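You operate a simulated robot arm through the tools that you are given. There is no shell and no other tool. Be economical: measure what you need, move in short steps, check, and stop when the job is done.

The job below is to be done with a simulated robot arm. You get a single attempt, and the scene is never put back.

TASK
Clear the ladder: tool tray on the rail bench, glass pad in it, peg bag on the hook above.
Fine: tip the steel rod in; leave the lock bar down.
Where things are to end (x, y in the base frame): tool tray within 60 mm of [160, -590].
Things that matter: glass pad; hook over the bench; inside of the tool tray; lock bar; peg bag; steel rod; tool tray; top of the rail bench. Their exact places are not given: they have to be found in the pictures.

The check looks at the end state, three seconds after you hand in, the way a careful person would. Anything else that was tipped, shoved, dropped, spilled or broken makes it a failure.

THE ROBOT
A 6-joint arm with a two-finger gripper, on a carriage that runs on a rail from [0, -57] to [1, 2283] (x, y) and turns from -234 to 99 degrees about z. Base frame: it is fixed where the carriage stands at the start and does not move with it; the origin is on the floor, on the carriage's upright axis, x ahead of it, y to its left, z up. Units: mm, degrees, N and s.
With the tool pointing down near the work surface it reaches from about 660 to 800 mm from the robot's upright axis, wherever it stands. Its first joint turns from -166.0 to 166.0 degrees. Places, roughly: hook over the bench [400, -800, 1300]; inside of the tool tray [700, 0, 1200]; lock bar [900, -200, 1000]; steel rod [600, 100, 800]; top of the rail bench [200, -700, 900]. Payload 2.54 kg.
The tool frame sits at the grasp point between the pads (the TCP): z along the fingers, y along the line on which they close. The tips reach 23 mm beyond it. The gripper opens to 126 mm. The gripper's body begins 82 mm behind the TCP.
Orientation is that of the tool frame in the base frame, as a unit quaternion [w, x, y, z]. With the fingers straight down and closing along the base's y, the tool's x points along the base's -x, its y along +y and its z along -z.

THE INTERFACE
- The arm moves only by the tool nudge_tool. Its argument "increments" is a list of rows, each a list of 3 entries, a list of its own where there are three numbers: the turn, a rotation vector about the base's x, y, z in degrees, then the shift along the base's x, y, z in mm, then the opening, from 0 (shut) to 1 (fully open). In form: [[[wx, wy, wz], [tx, ty, tz], fingers], ...]. A call has 1 to 20 rows; each row is the pose to reach, as a shift and turn from the pose commanded when the call began. Rows are played at 5 a second. More than 50 mm and 8.6 degrees between two rows, or a gripper value outside its range, and nothing of the call is played. Where a pose cannot be reached the arm comes as near as it can. A force on the tool above 40 N (or 10 N above the force at the start of the call, whichever is more), or a blocked arm, ends the call early, and 0.2 s more pass. Each finger halts on what it meets, pressing with about 24 N; the grip force reading is that of the motor and also rises with nothing between the fingers. The clock runs only during rows and for 0.2 s after the last one: add rows that repeat a pose to give the fingers time. The reply holds the time, the measured pose of the TCP, the force on the tool along the base axes, the opening and the grip force, in the units named above and with some noise, with the torque about the TCP (base axes, N m) and any sound that the robot's microphone picked up, and new pictures: "show" is both (left out), scene, wrist or none.
- Cameras (640 x 400 px; columns grow to the right, rows downward): "scene" is now at [45.1, 138.2, 1622.7]; the picture's right is [-0.68, -0.73, 0.00], its down [-0.42, 0.40, -0.81] and it looks along [0.60, -0.56, -0.58] (base axes); focal length 229 px, centre (320, 200). "wrist" rides on the gripper at [82, 14, -122] in the tool frame; the picture's right is [-0.17, 0.99, 0.00], its down [-0.79, -0.13, -0.60] and it looks along [-0.59, -0.10, 0.80] (tool axes); focal length 243 px, centre (320, 200).
- slide_trunk(by): slides the trunk up (or, below 0, down) by that many mm; the arm and the scene camera ride with it, the base frame stays. It gives what a move gives, with no picture.
- steer(legs): drives the robot by 1 to 6 legs, each [ahead, left, turn to the left] in mm, mm and degrees, along the robot's own axes; the way and the turn of a leg run together, so that a leg with both is an arc; at most 1500 mm and 180 degrees a leg. The arm and the cameras ride along, it lands a little off, and it stops where it bumps. It keeps to its track: a leg is cut to what the track allows. It gives what a move gives, and a new picture of the scene camera.
- aim_head(pan, tilt): turns the head with the scene camera to pan (to the left, within 120 degrees either way) and tilt (down, from -29 to 69), counted from straight ahead of the robot. It gives what a move gives, and a new picture of the scene camera.
- measure_at(camera, pixels): for up to 12 pixels [column, row] of the newest picture of that camera ("zoom" is the newest enlarged one), the place [x, y, z] in the base frame of the surface seen there, good to about 2 mm. The clock stands still meanwhile.
- zoom(camera, box): a new picture of the part [left, top, right, bottom] of that camera's present view, enlarged. The clock stands still meanwhile.
- finish_job(): hands the job in; it is judged then, once.

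Keep the steps short. Do not move on a guess: measure, check each grasp and each placing, and mend mistakes. In all there are 80 turns and 260 pictures (those below and enlarged ones count). Leave the gripper open and the arm clear of the work at the hand-in unless told otherwise, and finish with a single line.

The tools are called after ">>>" as a command line: name --argument value ..., lists and objects as JSON in quotes. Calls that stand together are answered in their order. nudge_tool: Moves the arm, as the interface text tells. Its arguments: {"type":"object","properties":{"increments":{"type":"array","items":{"type":"array"}},"show":{"type":"string","enum":["both","scene","wrist","none"]}},"required":["increments"]} The other tools are called the same way: slide_trunk (by) slides the trunk up or down; steer (legs) drives the base; aim_head (pan, tilt) turns the head that bears the scene camera; measure_at (camera, pixels) gives the place of the surface under pixels of a picture; zoom (camera, box) takes an enlarged picture of a part of a camera's view; finish_job () hands the job in.

At the start:

```text
time: 0.0
tool_pos: [562.9, -385.5, 1468.8]
tcp_rot: [0.0, 0.001, 1.0, -0.001]
wrist_force: [0.6, 0.8, 0.0]
ft_torque: [-0.03, 0.01, 0.02]
finger_gap: 126.0
grasp_force: 0.0
trunk travel left (down, up): [-425.0, 65.0]
robot x, y, heading: [0.4, -0.6, -0.1]
head pan, tilt: [-43.1, 35.4]
```

scene: 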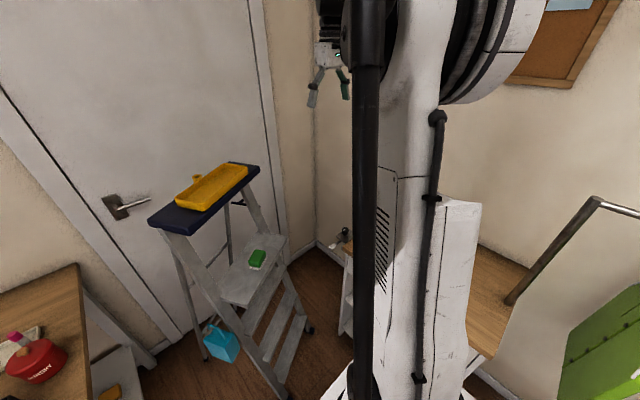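
wrist: 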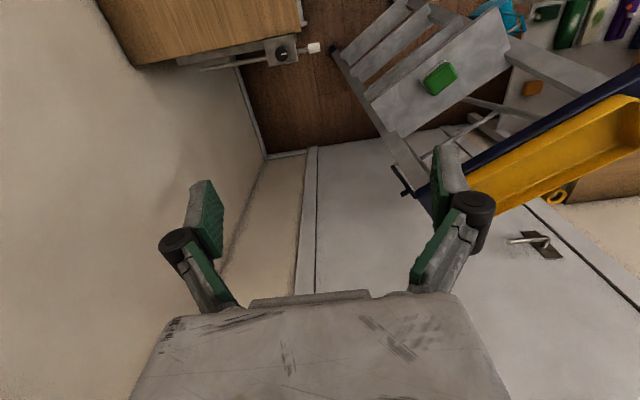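

I see the ladder with the yellow tray on top, a green pad on a step and a blue bag hanging at the side. I'll zoom in to see the details.

>>> zoom --camera "scene" --box '[130, 140, 350, 400]'

>>> zoom --camera "wrist" --box '[180, 0, 640, 220]'

>>> aim_head --pan -85 --tilt 35

```text
1.54 times, centred on (240, 270) of scene
```

zoom: 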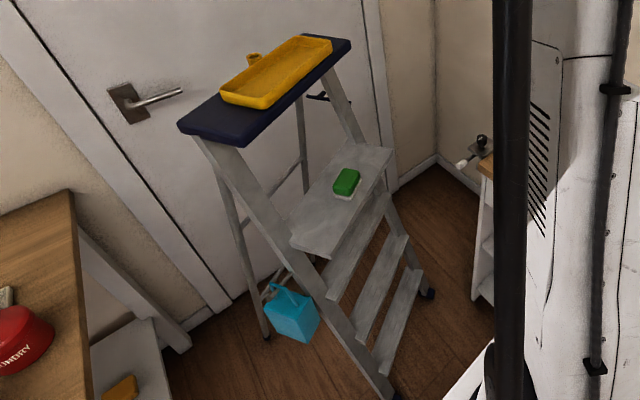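

```text
1.39 times, centred on (410, 110) of wrist
```

zoom: 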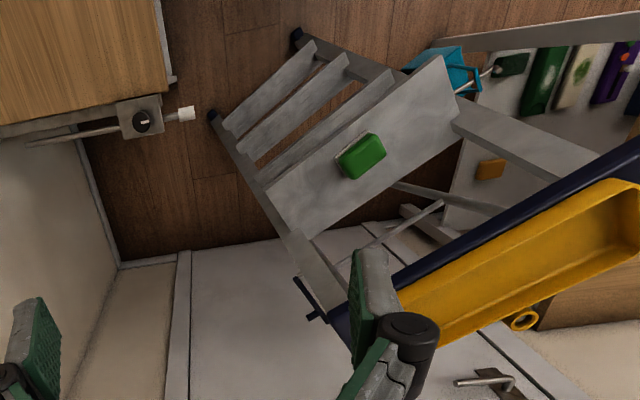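

```text
time: 1.1
tool_pos: [563.4, -385.1, 1469.8]
tcp_rot: [0.0, -0.001, 1.0, -0.001]
wrist_force: [0.0, -0.4, -0.4]
ft_torque: [-0.01, 0.0, 0.02]
finger_gap: 125.9
grasp_force: 0.0
trunk travel left (down, up): [-425.0, 65.0]
robot x, y, heading: [0.7, 0.0, -0.2]
head pan, tilt: [-85.0, 35.0]
```

scene: 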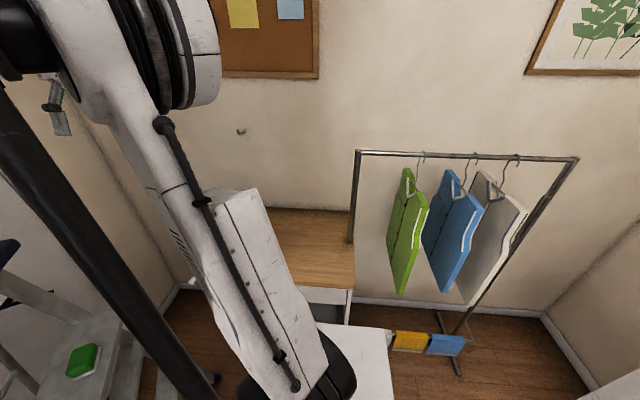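

The bench with wood top, and a wall hook at (241,131). I'll measure these and zoom.

>>> measure_at --camera "scene" --pixels '[[241, 131], [238, 131], [241, 120], [285, 215], [345, 240], [340, 285], [290, 270], [265, 215], [356, 240], [240, 150]]'

>>> zoom --camera "scene" --box '[200, 100, 280, 150]'

>>> zoom --camera "scene" --box '[160, 170, 400, 320]'

>>> zoom --camera "wrist" --box '[420, 0, 580, 100]'

```text
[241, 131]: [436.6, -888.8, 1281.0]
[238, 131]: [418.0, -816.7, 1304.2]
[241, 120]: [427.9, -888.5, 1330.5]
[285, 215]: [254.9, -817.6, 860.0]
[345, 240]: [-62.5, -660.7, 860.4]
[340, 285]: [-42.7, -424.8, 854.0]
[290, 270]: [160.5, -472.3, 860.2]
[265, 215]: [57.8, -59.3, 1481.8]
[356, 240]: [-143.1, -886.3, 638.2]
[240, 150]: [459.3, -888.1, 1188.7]
```

```text
8.00 times, centred on (240, 125) of scene
```

zoom: 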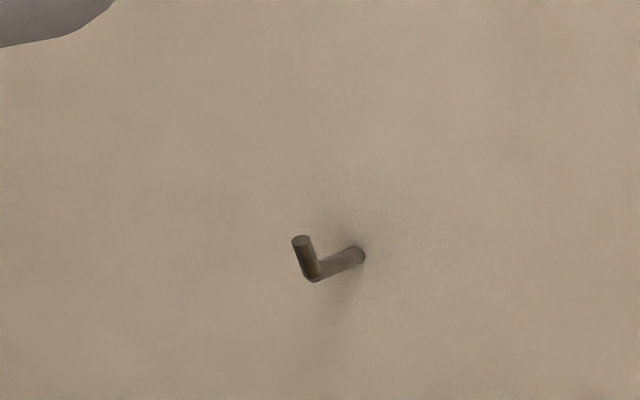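

```text
2.67 times, centred on (280, 245) of scene
```

zoom: 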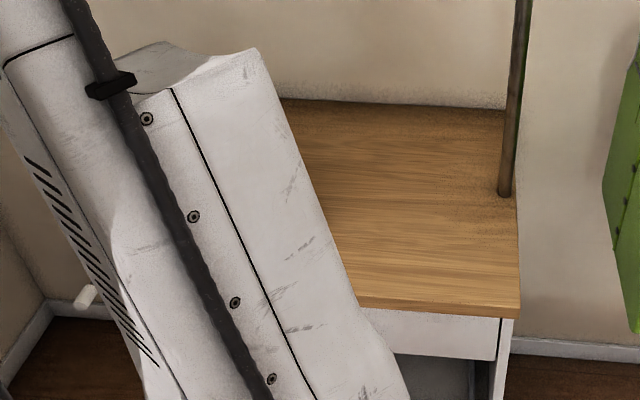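

```text
4.00 times, centred on (500, 50) of wrist
```

zoom: 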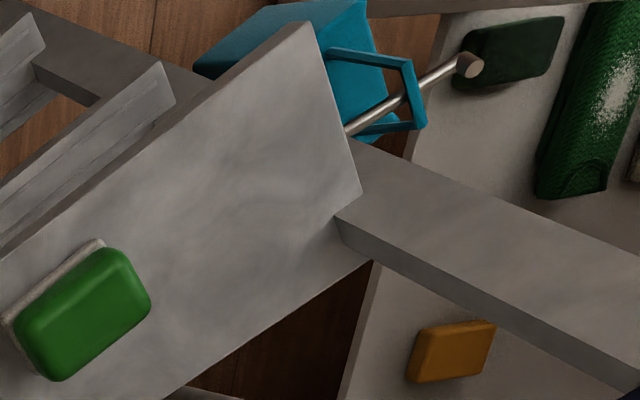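

The hook tip is near [418,-817,1304] and the bench top is at z≈860. Next I look back at the ladder to measure the tray, pad, bag and rod.

>>> aim_head --pan -25 --tilt 45

```text
time: 2.4
tool_pos: [565.2, -386.3, 1469.3]
tcp_rot: [0.001, 0.0, 1.0, 0.0]
wrist_force: [-0.3, -0.5, 0.0]
ft_torque: [-0.01, -0.03, 0.0]
finger_gap: 126.2
grasp_force: 0.1
trunk travel left (down, up): [-425.0, 65.0]
robot x, y, heading: [0.3, -0.9, 0.2]
head pan, tilt: [-25.0, 45.0]
```

scene: 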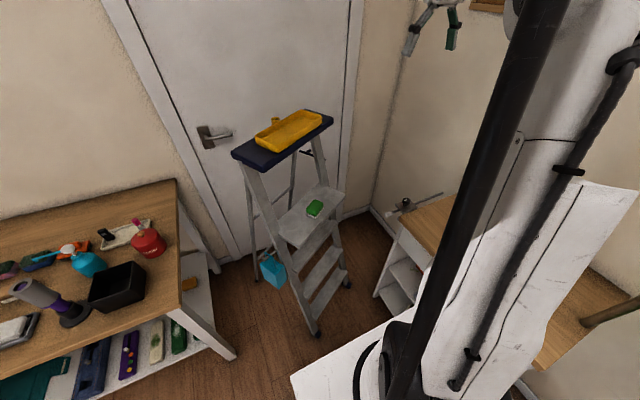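

>>> zoom --camera "scene" --box '[225, 100, 353, 180]'

>>> zoom --camera "scene" --box '[235, 220, 315, 300]'

>>> zoom --camera "scene" --box '[370, 180, 466, 240]'

>>> measure_at --camera "scene" --pixels '[[259, 134], [307, 110], [322, 116], [272, 148], [290, 128], [275, 121], [240, 152], [314, 208], [316, 202], [273, 273], [271, 251], [265, 255]]'

```text
5.00 times, centred on (289, 140) of scene
```

zoom: 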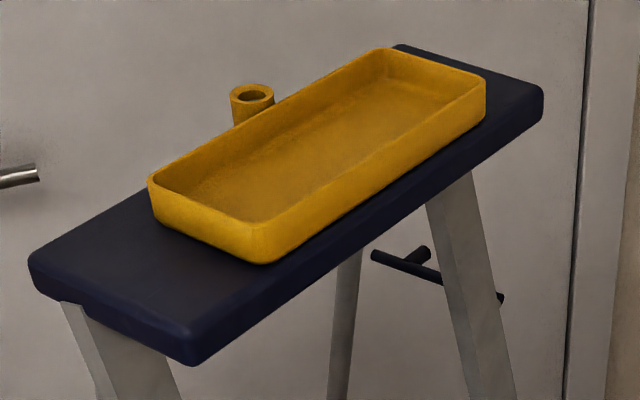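

```text
5.00 times, centred on (275, 260) of scene
```

zoom: 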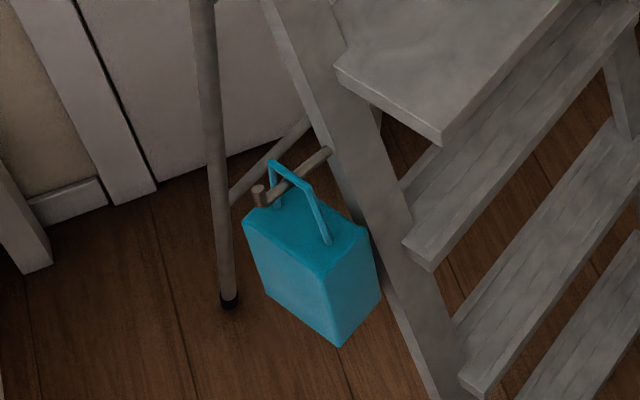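

```text
6.67 times, centred on (418, 210) of scene
```

zoom: 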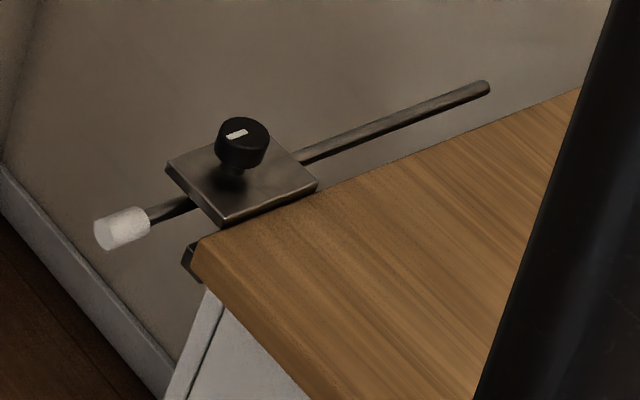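

```text
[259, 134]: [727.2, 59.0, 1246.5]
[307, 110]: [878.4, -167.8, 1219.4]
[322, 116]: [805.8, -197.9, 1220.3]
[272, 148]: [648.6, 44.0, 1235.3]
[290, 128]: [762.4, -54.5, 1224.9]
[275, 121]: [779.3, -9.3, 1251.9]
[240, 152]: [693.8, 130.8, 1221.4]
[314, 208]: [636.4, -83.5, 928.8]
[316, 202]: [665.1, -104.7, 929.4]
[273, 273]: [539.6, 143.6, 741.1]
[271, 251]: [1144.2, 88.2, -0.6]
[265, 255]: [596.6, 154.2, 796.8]
```

The rod that holds the bag sticks out of the ladder, and the black lock bar is behind the ladder near the top. I'll zoom on the tray and measure its edges.

>>> zoom --camera "scene" --box '[225, 100, 353, 180]'

>>> measure_at --camera "zoom" --pixels '[[153, 177], [262, 229], [483, 80], [388, 52], [205, 215], [376, 157], [265, 258], [325, 150], [252, 88], [252, 98], [270, 60], [437, 64]]'

>>> zoom --camera "scene" --box '[290, 185, 338, 215]'

>>> measure_at --camera "zoom" --pixels '[[330, 250], [250, 300], [330, 345], [420, 250], [350, 190], [240, 280]]'

>>> zoom --camera "scene" --box '[248, 242, 296, 290]'

```text
5.00 times, centred on (289, 140) of scene
```

zoom: 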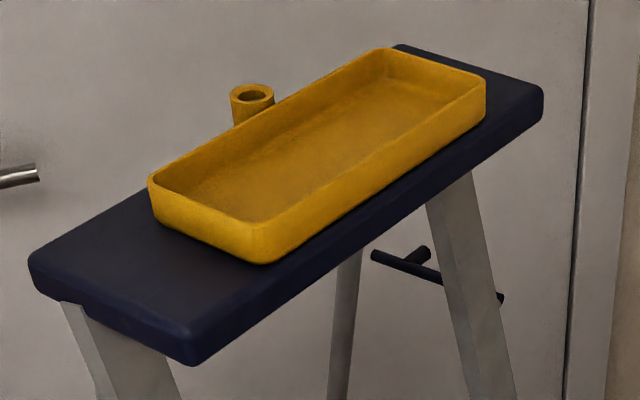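

```text
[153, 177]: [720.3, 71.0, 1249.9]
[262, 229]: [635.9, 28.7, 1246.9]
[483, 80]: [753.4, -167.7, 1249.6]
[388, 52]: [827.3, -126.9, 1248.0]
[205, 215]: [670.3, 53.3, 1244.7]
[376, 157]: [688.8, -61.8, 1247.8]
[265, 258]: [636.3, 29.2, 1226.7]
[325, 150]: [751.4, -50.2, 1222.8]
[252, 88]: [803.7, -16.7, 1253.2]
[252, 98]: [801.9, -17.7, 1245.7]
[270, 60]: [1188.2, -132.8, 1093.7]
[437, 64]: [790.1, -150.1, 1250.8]
```

```text
13.33 times, centred on (314, 200) of scene
```

zoom: 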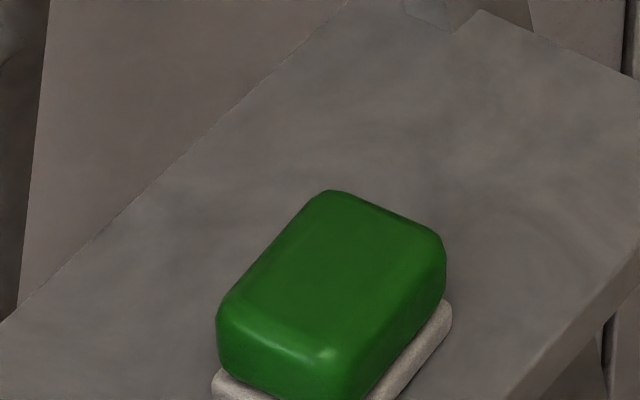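

```text
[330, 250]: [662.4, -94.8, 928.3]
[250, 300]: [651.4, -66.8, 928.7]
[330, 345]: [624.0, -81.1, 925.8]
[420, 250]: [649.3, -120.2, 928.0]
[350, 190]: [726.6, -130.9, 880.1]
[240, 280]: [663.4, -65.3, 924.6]
```

```text
8.33 times, centred on (272, 266) of scene
```

zoom: 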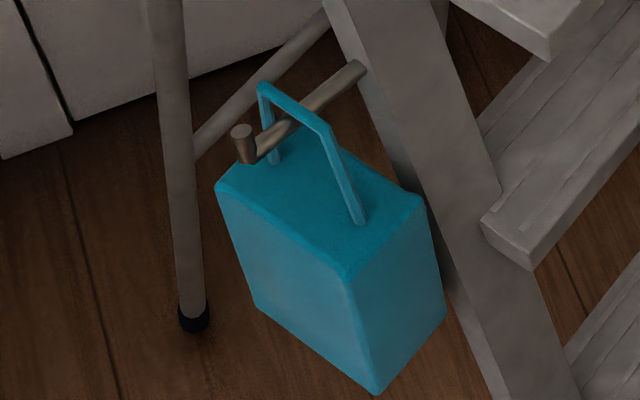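

Tray centre ≈ [734,-49], ~95×228 mm, rim at z≈1250. Now measuring the bag handle and rod.

>>> measure_at --camera "zoom" --pixels '[[261, 88], [294, 108], [327, 133], [272, 158], [358, 218], [241, 131], [247, 155], [275, 133], [320, 97], [358, 68], [345, 270], [220, 190]]'

>>> measure_at --camera "scene" --pixels '[[234, 153], [264, 169], [333, 118], [318, 186], [340, 192], [279, 227], [300, 248], [296, 180], [305, 152], [400, 205], [445, 193], [390, 212]]'

```text
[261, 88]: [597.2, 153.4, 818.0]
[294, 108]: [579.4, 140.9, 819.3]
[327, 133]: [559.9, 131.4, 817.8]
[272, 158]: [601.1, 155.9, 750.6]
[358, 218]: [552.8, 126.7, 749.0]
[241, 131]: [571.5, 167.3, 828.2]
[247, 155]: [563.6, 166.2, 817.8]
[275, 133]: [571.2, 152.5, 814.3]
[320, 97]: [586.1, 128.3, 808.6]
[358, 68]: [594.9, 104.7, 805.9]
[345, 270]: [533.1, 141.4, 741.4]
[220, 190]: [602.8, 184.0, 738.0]
```

```text
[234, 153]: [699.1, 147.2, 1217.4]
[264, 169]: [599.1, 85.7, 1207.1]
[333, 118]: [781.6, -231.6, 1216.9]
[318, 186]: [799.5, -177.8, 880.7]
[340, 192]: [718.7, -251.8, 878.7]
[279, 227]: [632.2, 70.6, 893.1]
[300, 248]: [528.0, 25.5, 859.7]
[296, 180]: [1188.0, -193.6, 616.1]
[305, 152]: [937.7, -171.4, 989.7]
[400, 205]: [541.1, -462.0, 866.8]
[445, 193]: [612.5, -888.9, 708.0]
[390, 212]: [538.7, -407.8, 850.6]
```

Handle top bar spans [597,153]→[560,131] at z 818. The whole ladder is yawed ~31°. Now I move above the tray, turning the tool −59° so the fingers close across the tray's short side, offset from its ring.

>>> nudge_tool --increments '[[[0, 0, -5.9], [15.4, 36.4, -9], 1], [[0, 0, -11.8], [30.8, 72.8, -18], 1], [[0, 0, -17.7], [46.2, 109.2, -27], 1], [[0, 0, -23.6], [61.6, 145.6, -36], 1], [[0, 0, -29.5], [77, 182, -45], 1], [[0, 0, -35.4], [92.4, 218.4, -54], 1], [[0, 0, -41.3], [107.8, 254.8, -63], 1], [[0, 0, -47.2], [123.2, 291.2, -72], 1], [[0, 0, -53.1], [138.6, 327.6, -81], 1], [[0, 0, -59], [154, 364, -90], 1], [[0, 0, -59], [154, 364, -120], 1], [[0, 0, -59], [154, 364, -120], 1]]'

```text
time: 5.0
tool_pos: [717.6, -21.7, 1349.2]
tcp_rot: [0.0, 0.493, 0.87, -0.001]
wrist_force: [0.4, -0.8, 0.8]
ft_torque: [0.0, -0.01, 0.01]
finger_gap: 126.2
grasp_force: 0.0
trunk travel left (down, up): [-425.0, 65.0]
robot x, y, heading: [1.7, -5.2, 0.1]
head pan, tilt: [-25.0, 45.0]
```

scene: 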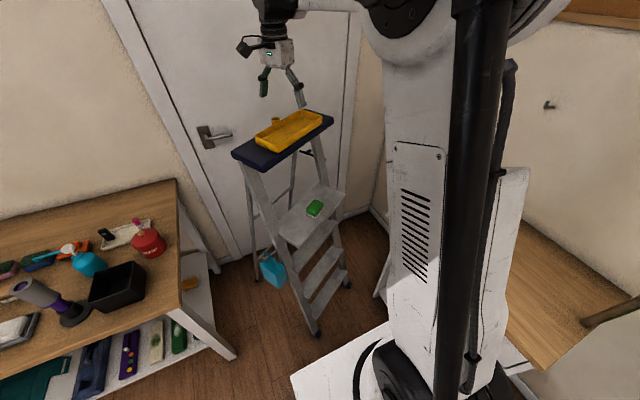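
wrist: 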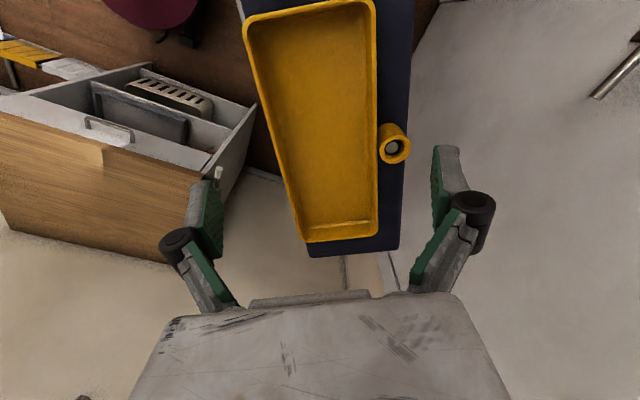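

Above the tray. The wrist camera shows the rim and ring (393,145). I'll measure them for exact alignment.

>>> measure_at --camera "wrist" --pixels '[[280, 140], [378, 140], [270, 100], [377, 100], [247, 40], [375, 10], [306, 240], [376, 235], [392, 128], [405, 150], [385, 160], [393, 148]]'

```text
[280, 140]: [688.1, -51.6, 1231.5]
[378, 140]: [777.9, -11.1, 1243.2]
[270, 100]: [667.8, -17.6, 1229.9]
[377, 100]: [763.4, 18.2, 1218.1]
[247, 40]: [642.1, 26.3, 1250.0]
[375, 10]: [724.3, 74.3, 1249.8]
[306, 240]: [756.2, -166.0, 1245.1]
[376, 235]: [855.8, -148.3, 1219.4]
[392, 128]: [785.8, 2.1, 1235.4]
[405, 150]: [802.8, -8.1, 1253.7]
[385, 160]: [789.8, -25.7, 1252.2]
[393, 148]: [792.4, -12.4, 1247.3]
```

Centre across the width is ~7 mm further out and the ring is at the middle of the long side. I shift by (3, 7) and descend to TCP z 1247, still open.

>>> nudge_tool --increments '[[[0, 0, 0], [3, 7, -30], 1], [[0, 0, 0], [3, 7, -60], 1], [[0, 0, 0], [3, 7, -85], 1], [[0, 0, 0], [3, 7, -101], 1], [[0, 0, 0], [3, 7, -101], 1]]'

```text
time: 6.2
tool_pos: [717.9, -14.1, 1246.4]
tcp_rot: [0.0, 0.492, 0.87, -0.001]
wrist_force: [0.3, -0.2, -1.0]
ft_torque: [-0.02, -0.01, -0.03]
finger_gap: 126.3
grasp_force: 0.1
trunk travel left (down, up): [-425.0, 65.0]
robot x, y, heading: [-0.7, 0.5, -0.1]
head pan, tilt: [-25.0, 45.0]
```

scene: 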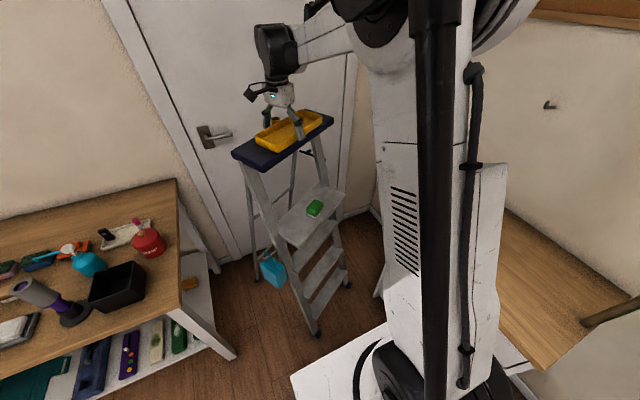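
wrist: 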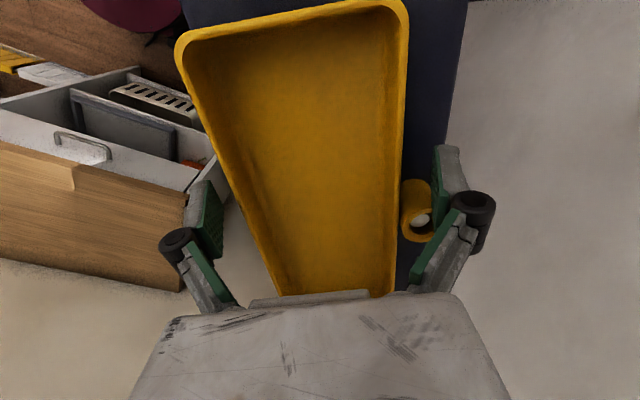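

The far finger looks close to the ring in the wrist view; I'll measure the fingertip versus the ring before closing.

>>> zoom --camera "wrist" --box '[380, 130, 508, 260]'

>>> measure_at --camera "wrist" --pixels '[[450, 152], [437, 165], [437, 195], [460, 185], [405, 190], [402, 215], [420, 187], [410, 238], [399, 150], [390, 270]]'

```text
3.08 times, centred on (444, 195) of wrist
```

zoom: 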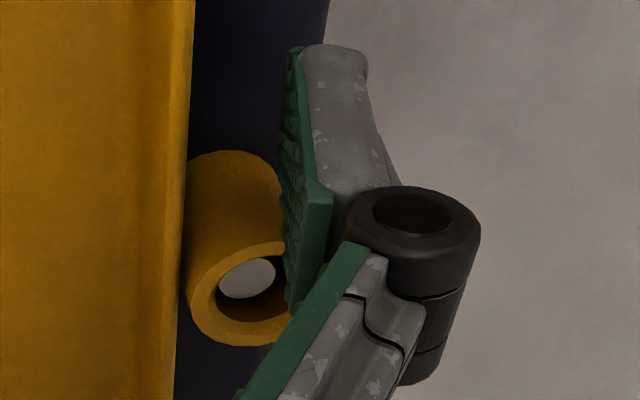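

```text
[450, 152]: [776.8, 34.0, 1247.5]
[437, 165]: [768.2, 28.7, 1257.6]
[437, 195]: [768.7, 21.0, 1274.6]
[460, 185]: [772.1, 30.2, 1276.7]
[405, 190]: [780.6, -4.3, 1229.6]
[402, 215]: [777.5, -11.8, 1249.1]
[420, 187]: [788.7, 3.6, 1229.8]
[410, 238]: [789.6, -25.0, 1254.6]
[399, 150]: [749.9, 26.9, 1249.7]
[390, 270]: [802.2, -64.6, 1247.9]
```

Finger clears the ring by ~7 mm. Close.

>>> nudge_tool --increments '[[[0, 0, 0], [0, 0, 0], 0.85], [[0, 0, 0], [0, 0, 0], 0.7], [[0, 0, 0], [0, 0, 0], 0.6], [[0, 0, 0], [0, 0, 0], 0.6]]'

```text
time: 7.2
tool_pos: [719.1, -15.4, 1248.6]
tcp_rot: [0.001, 0.494, 0.87, -0.001]
wrist_force: [-9.1, -4.5, 5.2]
ft_torque: [-0.21, 0.26, -0.63]
finger_gap: 99.3
grasp_force: 24.1
trunk travel left (down, up): [-425.0, 65.0]
robot x, y, heading: [-0.8, 0.4, -0.1]
head pan, tilt: [-25.0, 45.0]
```

scene: 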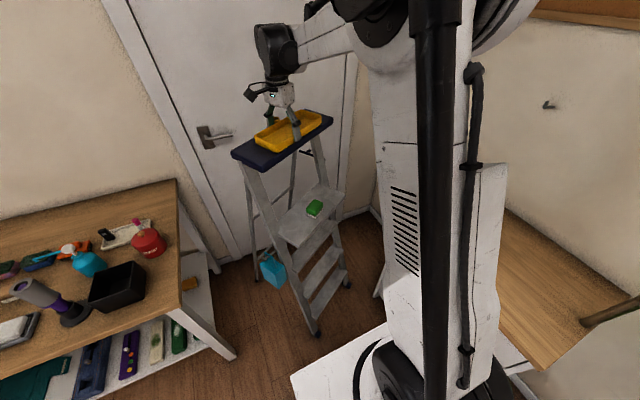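
wrist: 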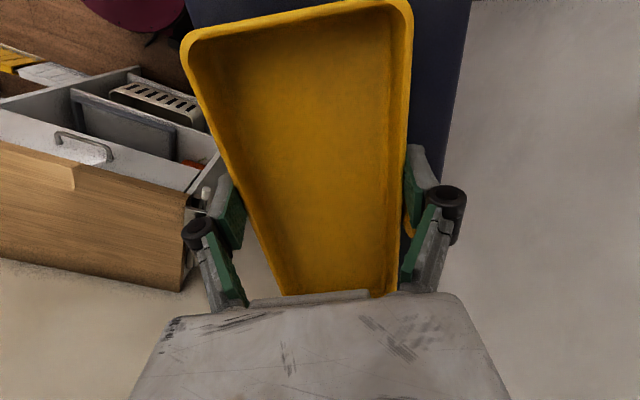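

Gripped at 99 mm. I lift 20 mm and check.

>>> nudge_tool --increments '[[[0, 0, 0], [0, 0, 5], 0.6], [[0, 0, 0], [0, 0, 12], 0.6], [[0, 0, 0], [0, 0, 20], 0.6], [[0, 0, 0], [0, 0, 20], 0.6]]'

```text
time: 8.2
tool_pos: [720.8, -14.8, 1268.9]
tcp_rot: [0.0, 0.492, 0.87, -0.001]
wrist_force: [-1.6, -4.5, -1.1]
ft_torque: [-0.05, 0.08, -0.3]
finger_gap: 98.6
grasp_force: 24.2
trunk travel left (down, up): [-425.0, 65.0]
robot x, y, heading: [1.5, 1.1, -0.2]
head pan, tilt: [-25.0, 45.0]
```

scene: 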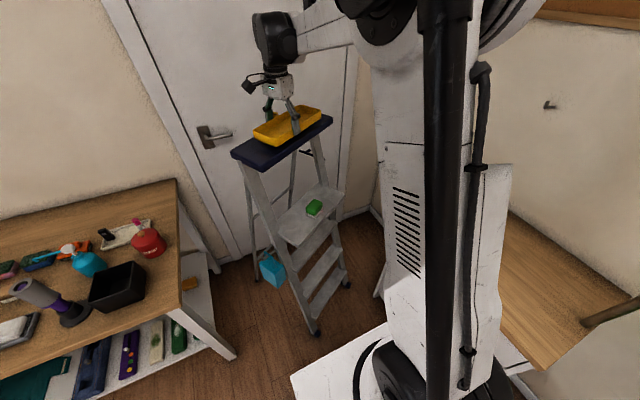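
wrist: 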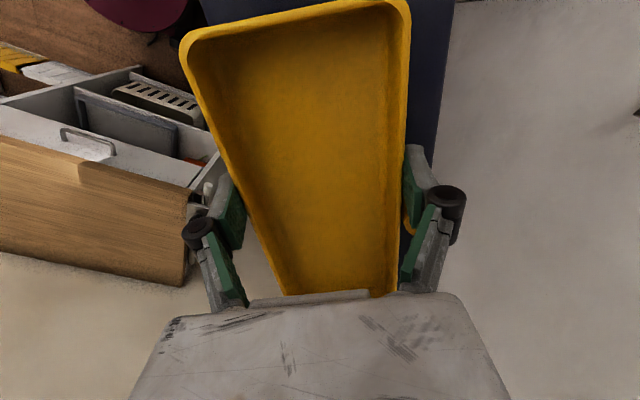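

>>> nudge_tool --increments '[[[0, 0, 0], [0, 0, 30], 0.6], [[0, 0, 0], [0, 0, 60], 0.6], [[0, 0, 0], [0, 0, 90], 0.6], [[0, 0, 0], [0, 0, 90], 0.6]]' --show "wrist"

>>> zoom --camera "scene" --box '[210, 20, 370, 180]'

>>> measure_at --camera "wrist" --pixels '[[190, 50], [405, 20], [300, 100], [320, 250], [395, 250], [270, 250]]'

```text
time: 9.2
tool_pos: [720.2, -16.1, 1356.4]
tcp_rot: [0.0, 0.493, 0.87, -0.001]
wrist_force: [-0.3, -0.2, -0.7]
ft_torque: [0.0, 0.03, -0.05]
finger_gap: 98.6
grasp_force: 23.8
trunk travel left (down, up): [-425.0, 65.0]
robot x, y, heading: [-0.2, 3.4, -0.0]
head pan, tilt: [-25.0, 45.0]
```

wrist: 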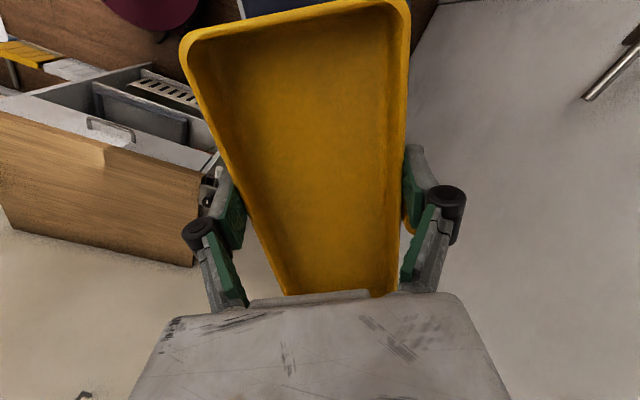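

```text
2.50 times, centred on (290, 100) of scene
```

zoom: 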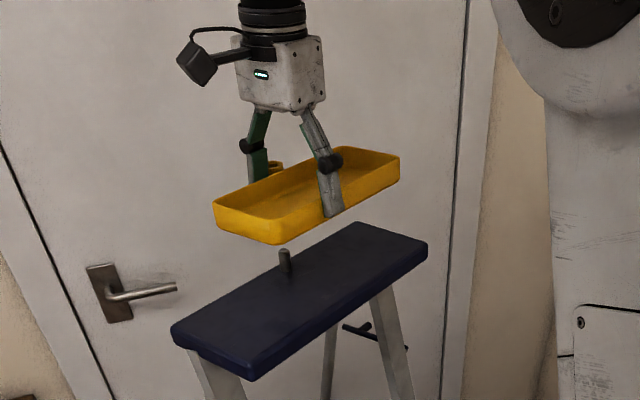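

```text
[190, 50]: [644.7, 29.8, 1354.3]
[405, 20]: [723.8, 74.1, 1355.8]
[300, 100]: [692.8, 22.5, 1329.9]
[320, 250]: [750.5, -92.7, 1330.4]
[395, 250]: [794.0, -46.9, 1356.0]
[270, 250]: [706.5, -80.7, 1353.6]
```

The tray is level in the grip and a peg remains on the ladder where the ring was. Drive 100 mm left, then turn −73.3° toward the bench.

>>> steer --legs '[[0, 100, 0], [0, 0, -73.3]]'

>>> aim_head --pan -20 --tilt 45

```text
time: 13.5
tool_pos: [199.1, -593.0, 1356.6]
tcp_rot: [-0.002, 0.913, 0.409, 0.0]
wrist_force: [0.1, 0.3, -0.9]
ft_torque: [0.05, -0.04, -0.01]
finger_gap: 98.4
grasp_force: 24.4
trunk travel left (down, up): [-425.0, 65.0]
robot x, y, heading: [-0.8, 103.4, -72.7]
head pan, tilt: [-25.0, 45.0]
```

scene: 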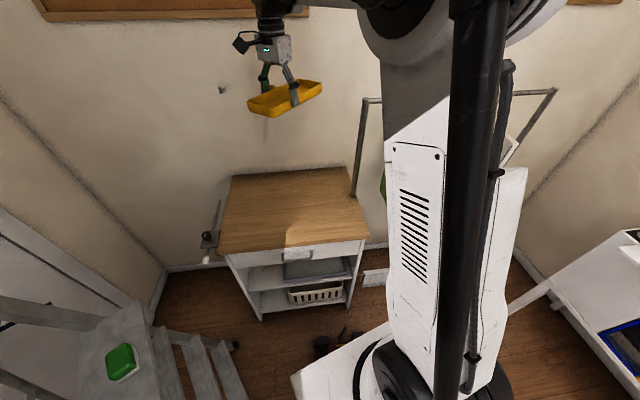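

```text
time: 14.2
tool_pos: [199.1, -592.4, 1355.9]
tcp_rot: [0.0, 0.912, 0.409, -0.001]
wrist_force: [-0.1, -0.7, -2.0]
ft_torque: [0.03, -0.01, -0.04]
finger_gap: 98.3
grasp_force: 23.9
trunk travel left (down, up): [-425.0, 65.0]
robot x, y, heading: [0.9, 98.4, -72.7]
head pan, tilt: [-20.0, 45.0]
```

scene: 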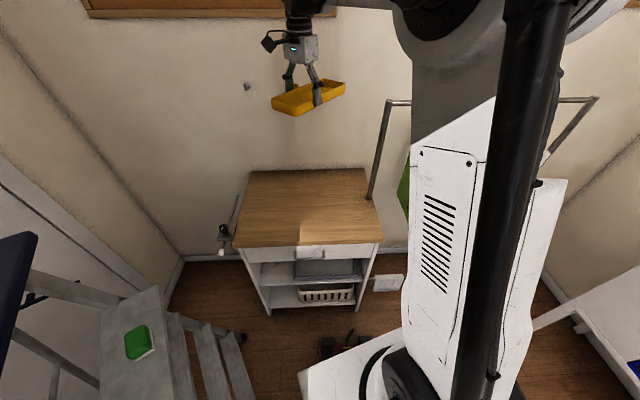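

The bench is empty at the target. Shift the tray over [160,-590], then lower the trunk 400 mm (tray bottom would be at ~928).

>>> nudge_tool --increments '[[[0, 0, 0], [-16, 29, 0], 0.6], [[0, 0, 0], [-16, 29, 0], 0.6]]' --show "none"

>>> slide_trunk --by -400

>>> aim_head --pan -15 --tilt 45

```text
time: 14.8
tool_pos: [183.0, -563.6, 1356.1]
tcp_rot: [-0.001, 0.912, 0.409, -0.001]
wrist_force: [-0.7, -0.7, -0.8]
ft_torque: [-0.01, -0.05, 0.03]
finger_gap: 98.2
grasp_force: 23.9
trunk travel left (down, up): [-425.0, 65.0]
robot x, y, heading: [1.5, 101.6, -73.0]
head pan, tilt: [-20.0, 45.0]
```

```text
time: 18.6
tool_pos: [184.1, -563.2, 956.4]
tcp_rot: [-0.001, 0.913, 0.409, -0.001]
wrist_force: [-0.8, 0.9, -1.2]
ft_torque: [0.01, -0.01, 0.01]
finger_gap: 98.4
grasp_force: 24.0
trunk travel left (down, up): [-25.0, 465.0]
robot x, y, heading: [-0.1, 98.7, -72.9]
head pan, tilt: [-20.0, 45.0]
```

```text
time: 19.2
tool_pos: [182.8, -563.2, 955.8]
tcp_rot: [-0.001, 0.913, 0.409, -0.001]
wrist_force: [-0.6, 0.3, -1.1]
ft_torque: [0.03, 0.0, 0.0]
finger_gap: 98.3
grasp_force: 23.8
trunk travel left (down, up): [-25.0, 465.0]
robot x, y, heading: [-3.1, 99.7, -72.8]
head pan, tilt: [-15.0, 45.0]
```

scene: 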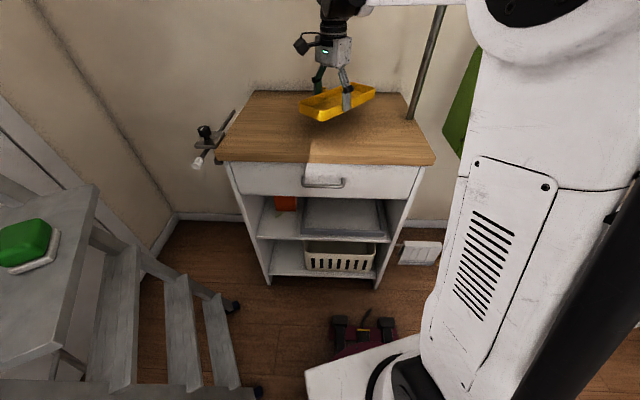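

Tray bottom is ~67 mm above the bench. Lower in steps, watching the force.

>>> nudge_tool --increments '[[[0, 0, 0], [0, 0, -25], 0.6], [[0, 0, 0], [0, 0, -45], 0.6], [[0, 0, 0], [0, 0, -55], 0.6], [[0, 0, 0], [0, 0, -60], 0.6], [[0, 0, 0], [0, 0, -64], 0.6], [[0, 0, 0], [0, 0, -66], 0.6], [[0, 0, 0], [0, 0, -66], 0.6]]'

>>> zoom --camera "scene" --box '[270, 60, 400, 160]'

```text
time: 20.8
tool_pos: [182.4, -562.6, 890.6]
tcp_rot: [-0.001, 0.913, 0.409, -0.001]
wrist_force: [-2.0, -0.2, 11.9]
ft_torque: [-0.62, -0.61, -0.16]
finger_gap: 98.2
grasp_force: 24.0
trunk travel left (down, up): [-25.0, 465.0]
robot x, y, heading: [1.8, 98.6, -72.6]
head pan, tilt: [-15.0, 45.0]
```

scene: 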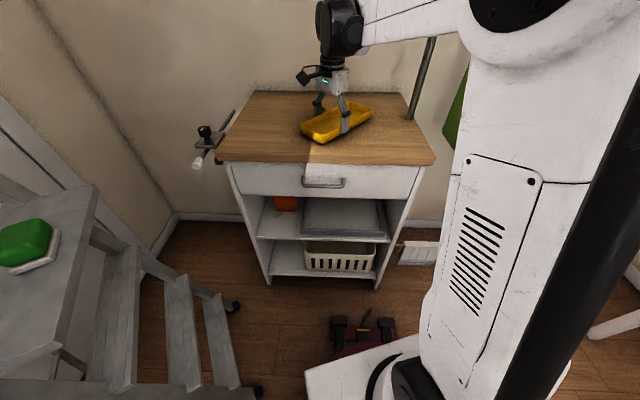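
wrist: 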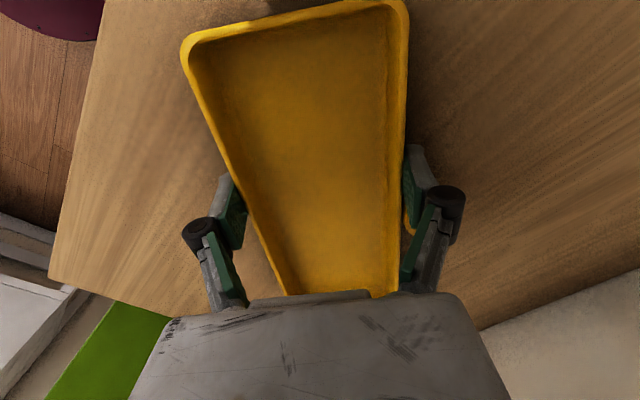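

```text
4.00 times, centred on (335, 110) of scene
```

zoom: 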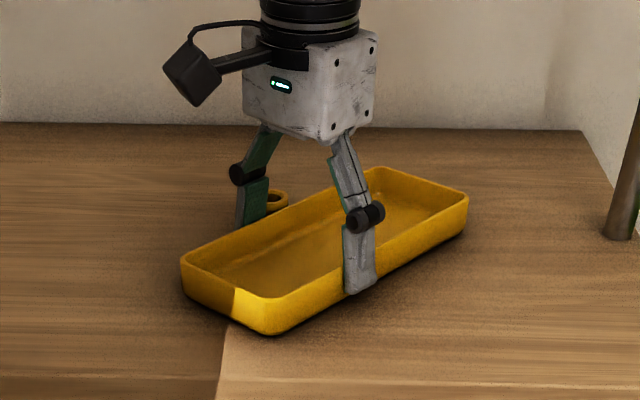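

Contact made (12 N). Release and rise.

>>> nudge_tool --increments '[[[0, 0, 0], [0, 0, 1], 0.85], [[0, 0, 0], [0, 0, 1], 1], [[0, 0, 0], [0, 0, 1], 1], [[0, 0, 0], [0, 0, 30], 1], [[0, 0, 0], [0, 0, 75], 1], [[0, 0, 0], [0, 0, 120], 1], [[0, 0, 0], [0, 0, 120], 1]]'

>>> measure_at --camera "scene" --pixels '[[303, 127], [324, 141], [371, 111], [352, 103], [340, 118]]'

```text
time: 22.4
tool_pos: [181.1, -564.2, 1012.0]
tcp_rot: [0.0, 0.912, 0.409, -0.001]
wrist_force: [0.4, -0.8, 0.0]
ft_torque: [0.03, 0.02, 0.01]
finger_gap: 125.9
grasp_force: 0.0
trunk travel left (down, up): [-25.0, 465.0]
robot x, y, heading: [0.5, 95.9, -72.6]
head pan, tilt: [-15.0, 45.0]
```

scene: 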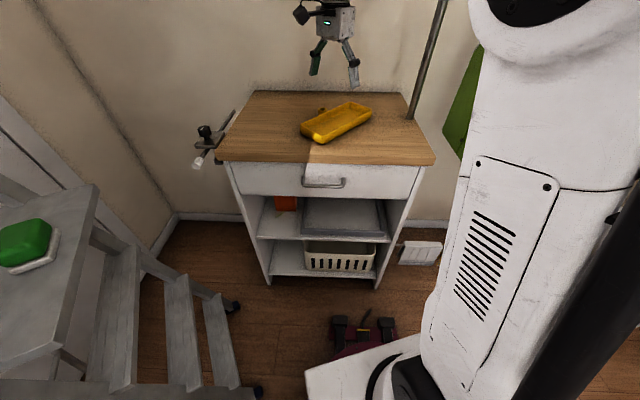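
wrist: 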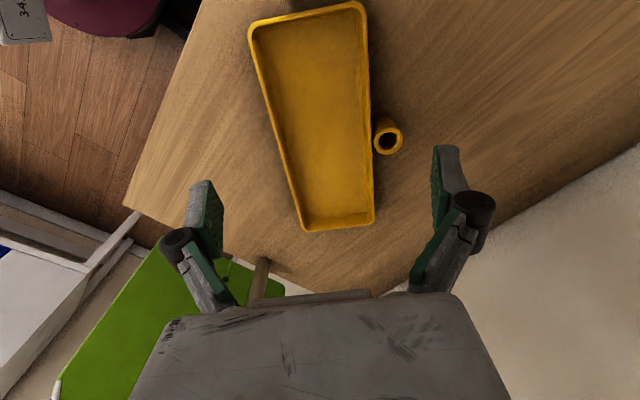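

```text
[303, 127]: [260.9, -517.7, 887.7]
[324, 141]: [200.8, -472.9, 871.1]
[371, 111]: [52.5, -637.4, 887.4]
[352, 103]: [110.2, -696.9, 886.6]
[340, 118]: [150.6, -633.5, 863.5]
```

Tray released at centre ≈[156,-581]. Now view the pad on the step from the present position.

>>> aim_head --pan 52 --tilt 35

>>> zoom --camera "scene" --box '[240, 150, 400, 250]'

```text
time: 23.8
tool_pos: [181.0, -565.6, 1011.2]
tcp_rot: [0.0, 0.912, 0.409, -0.001]
wrist_force: [0.2, 0.5, 0.1]
ft_torque: [0.02, 0.0, -0.04]
finger_gap: 126.1
grasp_force: 0.0
trunk travel left (down, up): [-25.0, 465.0]
robot x, y, heading: [0.6, 100.4, -72.9]
head pan, tilt: [52.0, 35.0]
```

scene: 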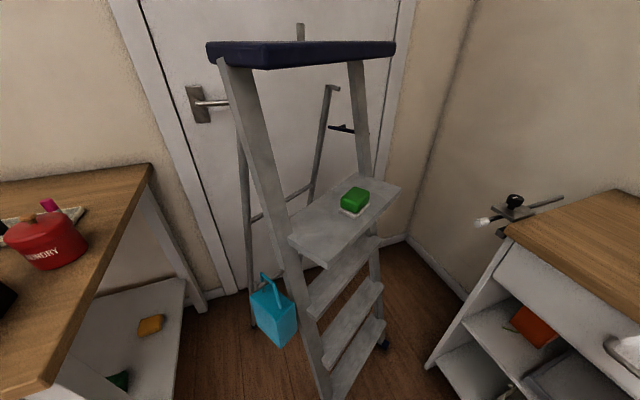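

```text
4.00 times, centred on (320, 200) of scene
```

zoom: 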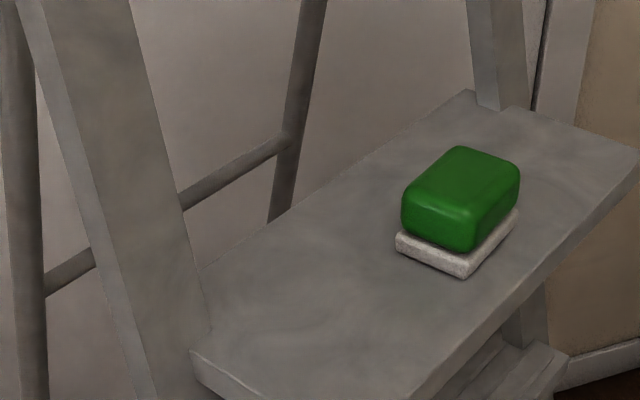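

>>> measure_at --camera "zoom" --pixels '[[408, 187], [470, 213], [517, 165], [460, 150], [465, 185], [398, 235], [467, 270], [517, 215], [435, 225], [490, 215], [240, 330], [600, 175]]'

>>> measure_at --camera "scene" --pixels '[[265, 62], [390, 50], [216, 55], [240, 100], [278, 190], [358, 100], [370, 175], [290, 235], [325, 265], [400, 187], [332, 88], [345, 128]]'

```text
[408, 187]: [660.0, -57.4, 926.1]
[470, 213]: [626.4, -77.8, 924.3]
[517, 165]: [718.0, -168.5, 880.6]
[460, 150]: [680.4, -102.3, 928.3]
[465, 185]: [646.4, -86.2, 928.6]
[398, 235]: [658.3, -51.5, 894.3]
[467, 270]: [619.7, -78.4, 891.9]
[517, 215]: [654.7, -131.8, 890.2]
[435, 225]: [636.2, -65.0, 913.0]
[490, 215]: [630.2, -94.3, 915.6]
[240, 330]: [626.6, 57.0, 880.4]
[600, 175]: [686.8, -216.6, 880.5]
```

```text
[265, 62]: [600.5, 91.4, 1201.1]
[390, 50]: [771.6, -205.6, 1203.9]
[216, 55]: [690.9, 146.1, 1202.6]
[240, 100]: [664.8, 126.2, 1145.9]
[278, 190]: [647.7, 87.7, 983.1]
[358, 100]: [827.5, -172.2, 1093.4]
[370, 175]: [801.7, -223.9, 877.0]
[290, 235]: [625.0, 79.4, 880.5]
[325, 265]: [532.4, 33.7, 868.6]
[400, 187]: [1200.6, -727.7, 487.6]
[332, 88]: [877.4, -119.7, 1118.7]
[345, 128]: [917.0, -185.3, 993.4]
```

Pad centre ≈[655,-91], short axis ~33°, 47×64 mm, top z 928, step z 880. I'll turn the robot toward the ladder and shift along the rail, staying short of the ladder cap.

>>> steer --legs '[[0, 0, 45.4], [-46, 88.8, 0]]'

```text
time: 27.1
tool_pos: [605.4, -129.9, 1011.6]
tcp_rot: [0.0, 0.679, 0.734, -0.001]
wrist_force: [0.4, -0.1, 0.0]
ft_torque: [0.01, 0.01, 0.02]
finger_gap: 125.9
grasp_force: 0.0
trunk travel left (down, up): [-25.0, 465.0]
robot x, y, heading: [0.3, 198.3, -26.5]
head pan, tilt: [52.0, 35.0]
```

scene: 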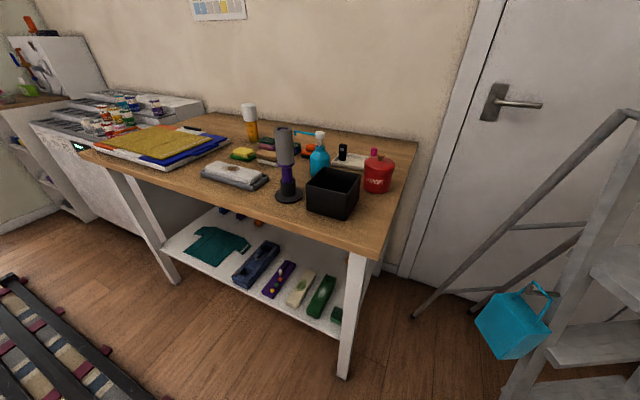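

Now rotate the tool +118° about z so the fingers close along the pad's long axis with the camera on the robot side.

>>> nudge_tool --increments '[[[0, 0, 8], [-2, 0, 0], 1], [[0, 0, 16], [-4, 0, 0], 1], [[0, 0, 24], [-6, 0, 0], 1], [[0, 0, 32], [-8, 0, 0], 1], [[0, 0, 40], [-10, 0, 0], 1], [[0, 0, 48], [-12, 0, 0], 1], [[0, 0, 56], [-14, 0, 0], 1], [[0, 0, 64], [-15, 0, 0], 1], [[0, 0, 72], [-15, 0, 0], 1], [[0, 0, 80], [-15, 0, 0], 1], [[0, 0, 88], [-15, 0, 0], 1], [[0, 0, 96], [-15, 0, 0], 1], [[0, 0, 104], [-15, 0, 0], 1], [[0, 0, 112], [-15, 0, 0], 1], [[0, 0, 118], [-15, 0, 0], 1], [[0, 0, 118], [-15, 0, 0], 1]]' --show "wrist"

>>> aim_head --pan 5 --tilt 38

```text
time: 30.5
tool_pos: [589.9, -129.4, 1010.3]
tcp_rot: [0.001, -0.281, 0.96, 0.0]
wrist_force: [-0.7, 0.3, -0.2]
ft_torque: [0.03, -0.03, 0.02]
finger_gap: 125.8
grasp_force: 0.1
trunk travel left (down, up): [-25.0, 465.0]
robot x, y, heading: [0.6, 197.5, -25.9]
head pan, tilt: [52.0, 35.0]
```

wrist: 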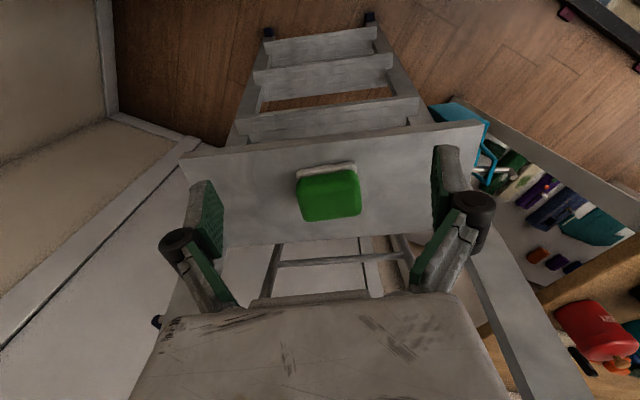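

```text
time: 31.6
tool_pos: [590.1, -129.6, 1010.2]
tcp_rot: [0.001, -0.28, 0.96, -0.001]
wrist_force: [-0.7, 0.1, 0.0]
ft_torque: [-0.03, -0.01, 0.0]
finger_gap: 126.3
grasp_force: 0.1
trunk travel left (down, up): [-25.0, 465.0]
robot x, y, heading: [3.2, 199.2, -26.3]
head pan, tilt: [5.0, 38.0]
```

scene: 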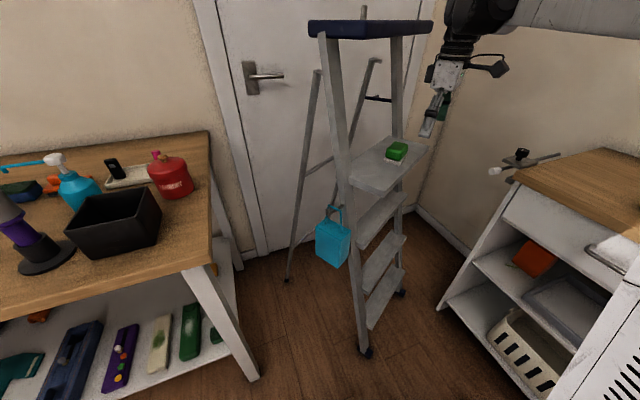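

Pad aligned with the fingers. Tilt the tool 18° (top toward the robot, away from the cap) and go to the pre-grasp point above the pad.

>>> nudge_tool --increments '[[[3.2, -5.1, 0], [0, 0, 0], 1], [[6.5, -10.1, 0], [0, 0, 0], 1], [[9.7, -15.2, 0], [0, 0, 0], 1], [[9.7, -15.2, 0], [24, 14, -20], 1], [[9.7, -15.2, 0], [48, 28.5, -41], 1], [[9.7, -15.2, 0], [48, 28.5, -41], 1]]'

```text
time: 33.0
tool_pos: [637.8, -100.2, 969.0]
tcp_rot: [0.151, -0.277, 0.948, 0.043]
wrist_force: [-0.1, 0.3, 0.1]
ft_torque: [0.03, -0.01, 0.02]
finger_gap: 126.0
grasp_force: 0.0
trunk travel left (down, up): [-25.0, 465.0]
robot x, y, heading: [1.9, 200.0, -26.2]
head pan, tilt: [5.0, 38.0]
```

scene: 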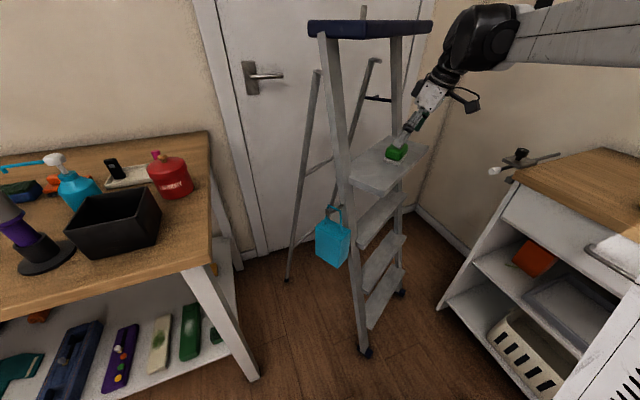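
wrist: 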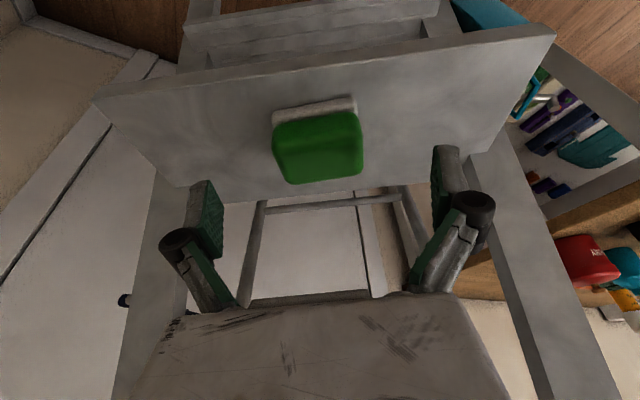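

>>> measure_at --camera "wrist" --pixels '[[280, 125], [353, 117], [292, 178], [358, 170], [318, 145], [275, 115], [353, 103]]'

```text
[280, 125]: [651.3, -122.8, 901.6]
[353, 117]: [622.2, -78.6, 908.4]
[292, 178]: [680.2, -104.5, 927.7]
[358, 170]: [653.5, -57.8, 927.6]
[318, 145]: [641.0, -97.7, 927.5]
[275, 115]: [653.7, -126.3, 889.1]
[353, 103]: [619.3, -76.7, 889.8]
```

Centre ≈[652,-91]. Descend along the tool axis to z 912 and close.

>>> nudge_tool --increments '[[[0, 0, 0], [7, 4.5, -28], 1], [[0, 0, 0], [14.5, 9.2, -56.5], 1], [[0, 0, 0], [14.5, 9.2, -56.5], 1], [[0, 0, 0], [14.5, 9.2, -56.5], 0.7], [[0, 0, 0], [14.5, 9.2, -56.5], 0.5], [[0, 0, 0], [14.5, 9.2, -56.5], 0.35], [[0, 0, 0], [14.5, 9.2, -56.5], 0.35], [[0, 0, 0], [14.5, 9.2, -56.5], 0.35]]'

```text
time: 34.8
tool_pos: [651.7, -91.0, 914.2]
tcp_rot: [0.152, -0.277, 0.948, 0.043]
wrist_force: [0.2, -0.6, -0.4]
ft_torque: [0.0, 0.03, 0.0]
finger_gap: 68.8
grasp_force: 24.1
trunk travel left (down, up): [-25.0, 465.0]
robot x, y, heading: [3.3, 197.4, -26.4]
head pan, tilt: [5.0, 38.0]
```

scene: 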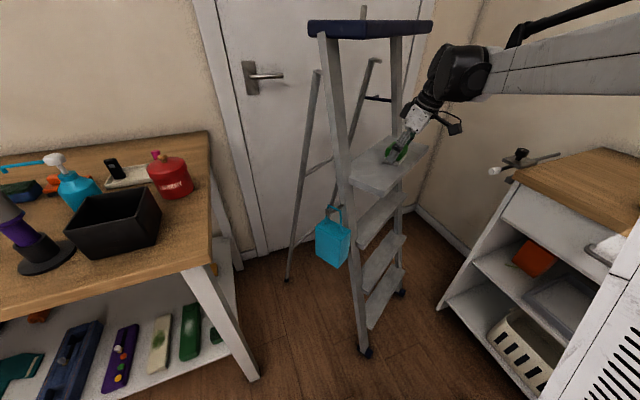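
wrist: 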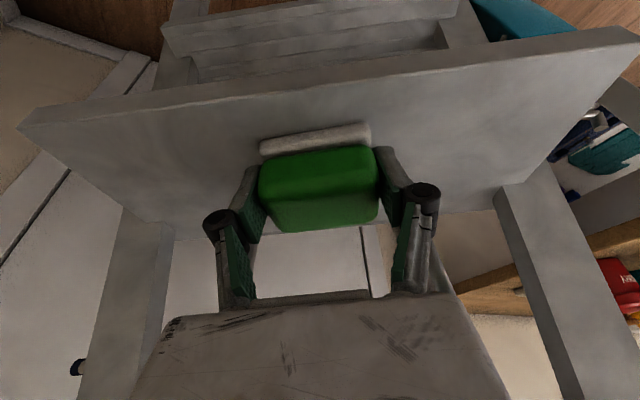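

Gripped at 69 mm. Lift, then retreat away from the cap.

>>> nudge_tool --increments '[[[0, 0, 0], [0, 0, 10], 0.35], [[0, 0, 0], [-5, -3, 30], 0.35], [[0, 0, 0], [-20, -12, 60], 0.35], [[0, 0, 0], [-45, -29, 90], 0.35], [[0, 0, 0], [-75, -48, 110], 0.35], [[0, 0, 0], [-75, -48, 110], 0.35]]'

```text
time: 36.2
tool_pos: [576.1, -139.4, 1024.1]
tcp_rot: [0.152, -0.277, 0.948, 0.043]
wrist_force: [1.0, 0.3, -1.0]
ft_torque: [0.01, 0.01, 0.01]
finger_gap: 68.7
grasp_force: 23.5
trunk travel left (down, up): [-25.0, 465.0]
robot x, y, heading: [1.7, 201.5, -26.4]
head pan, tilt: [5.0, 38.0]
```

scene: 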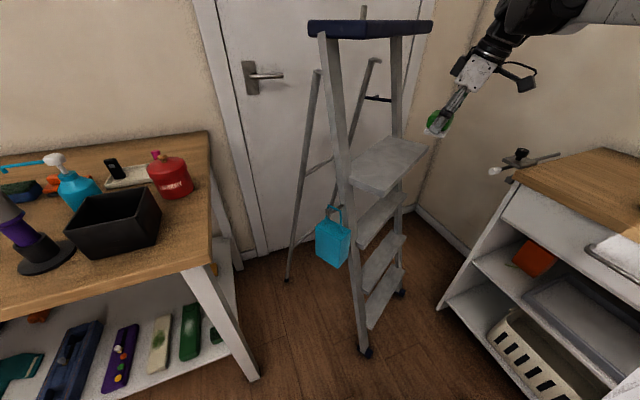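
wrist: 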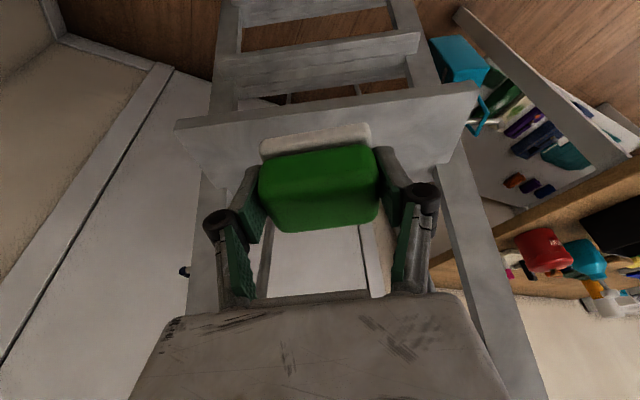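

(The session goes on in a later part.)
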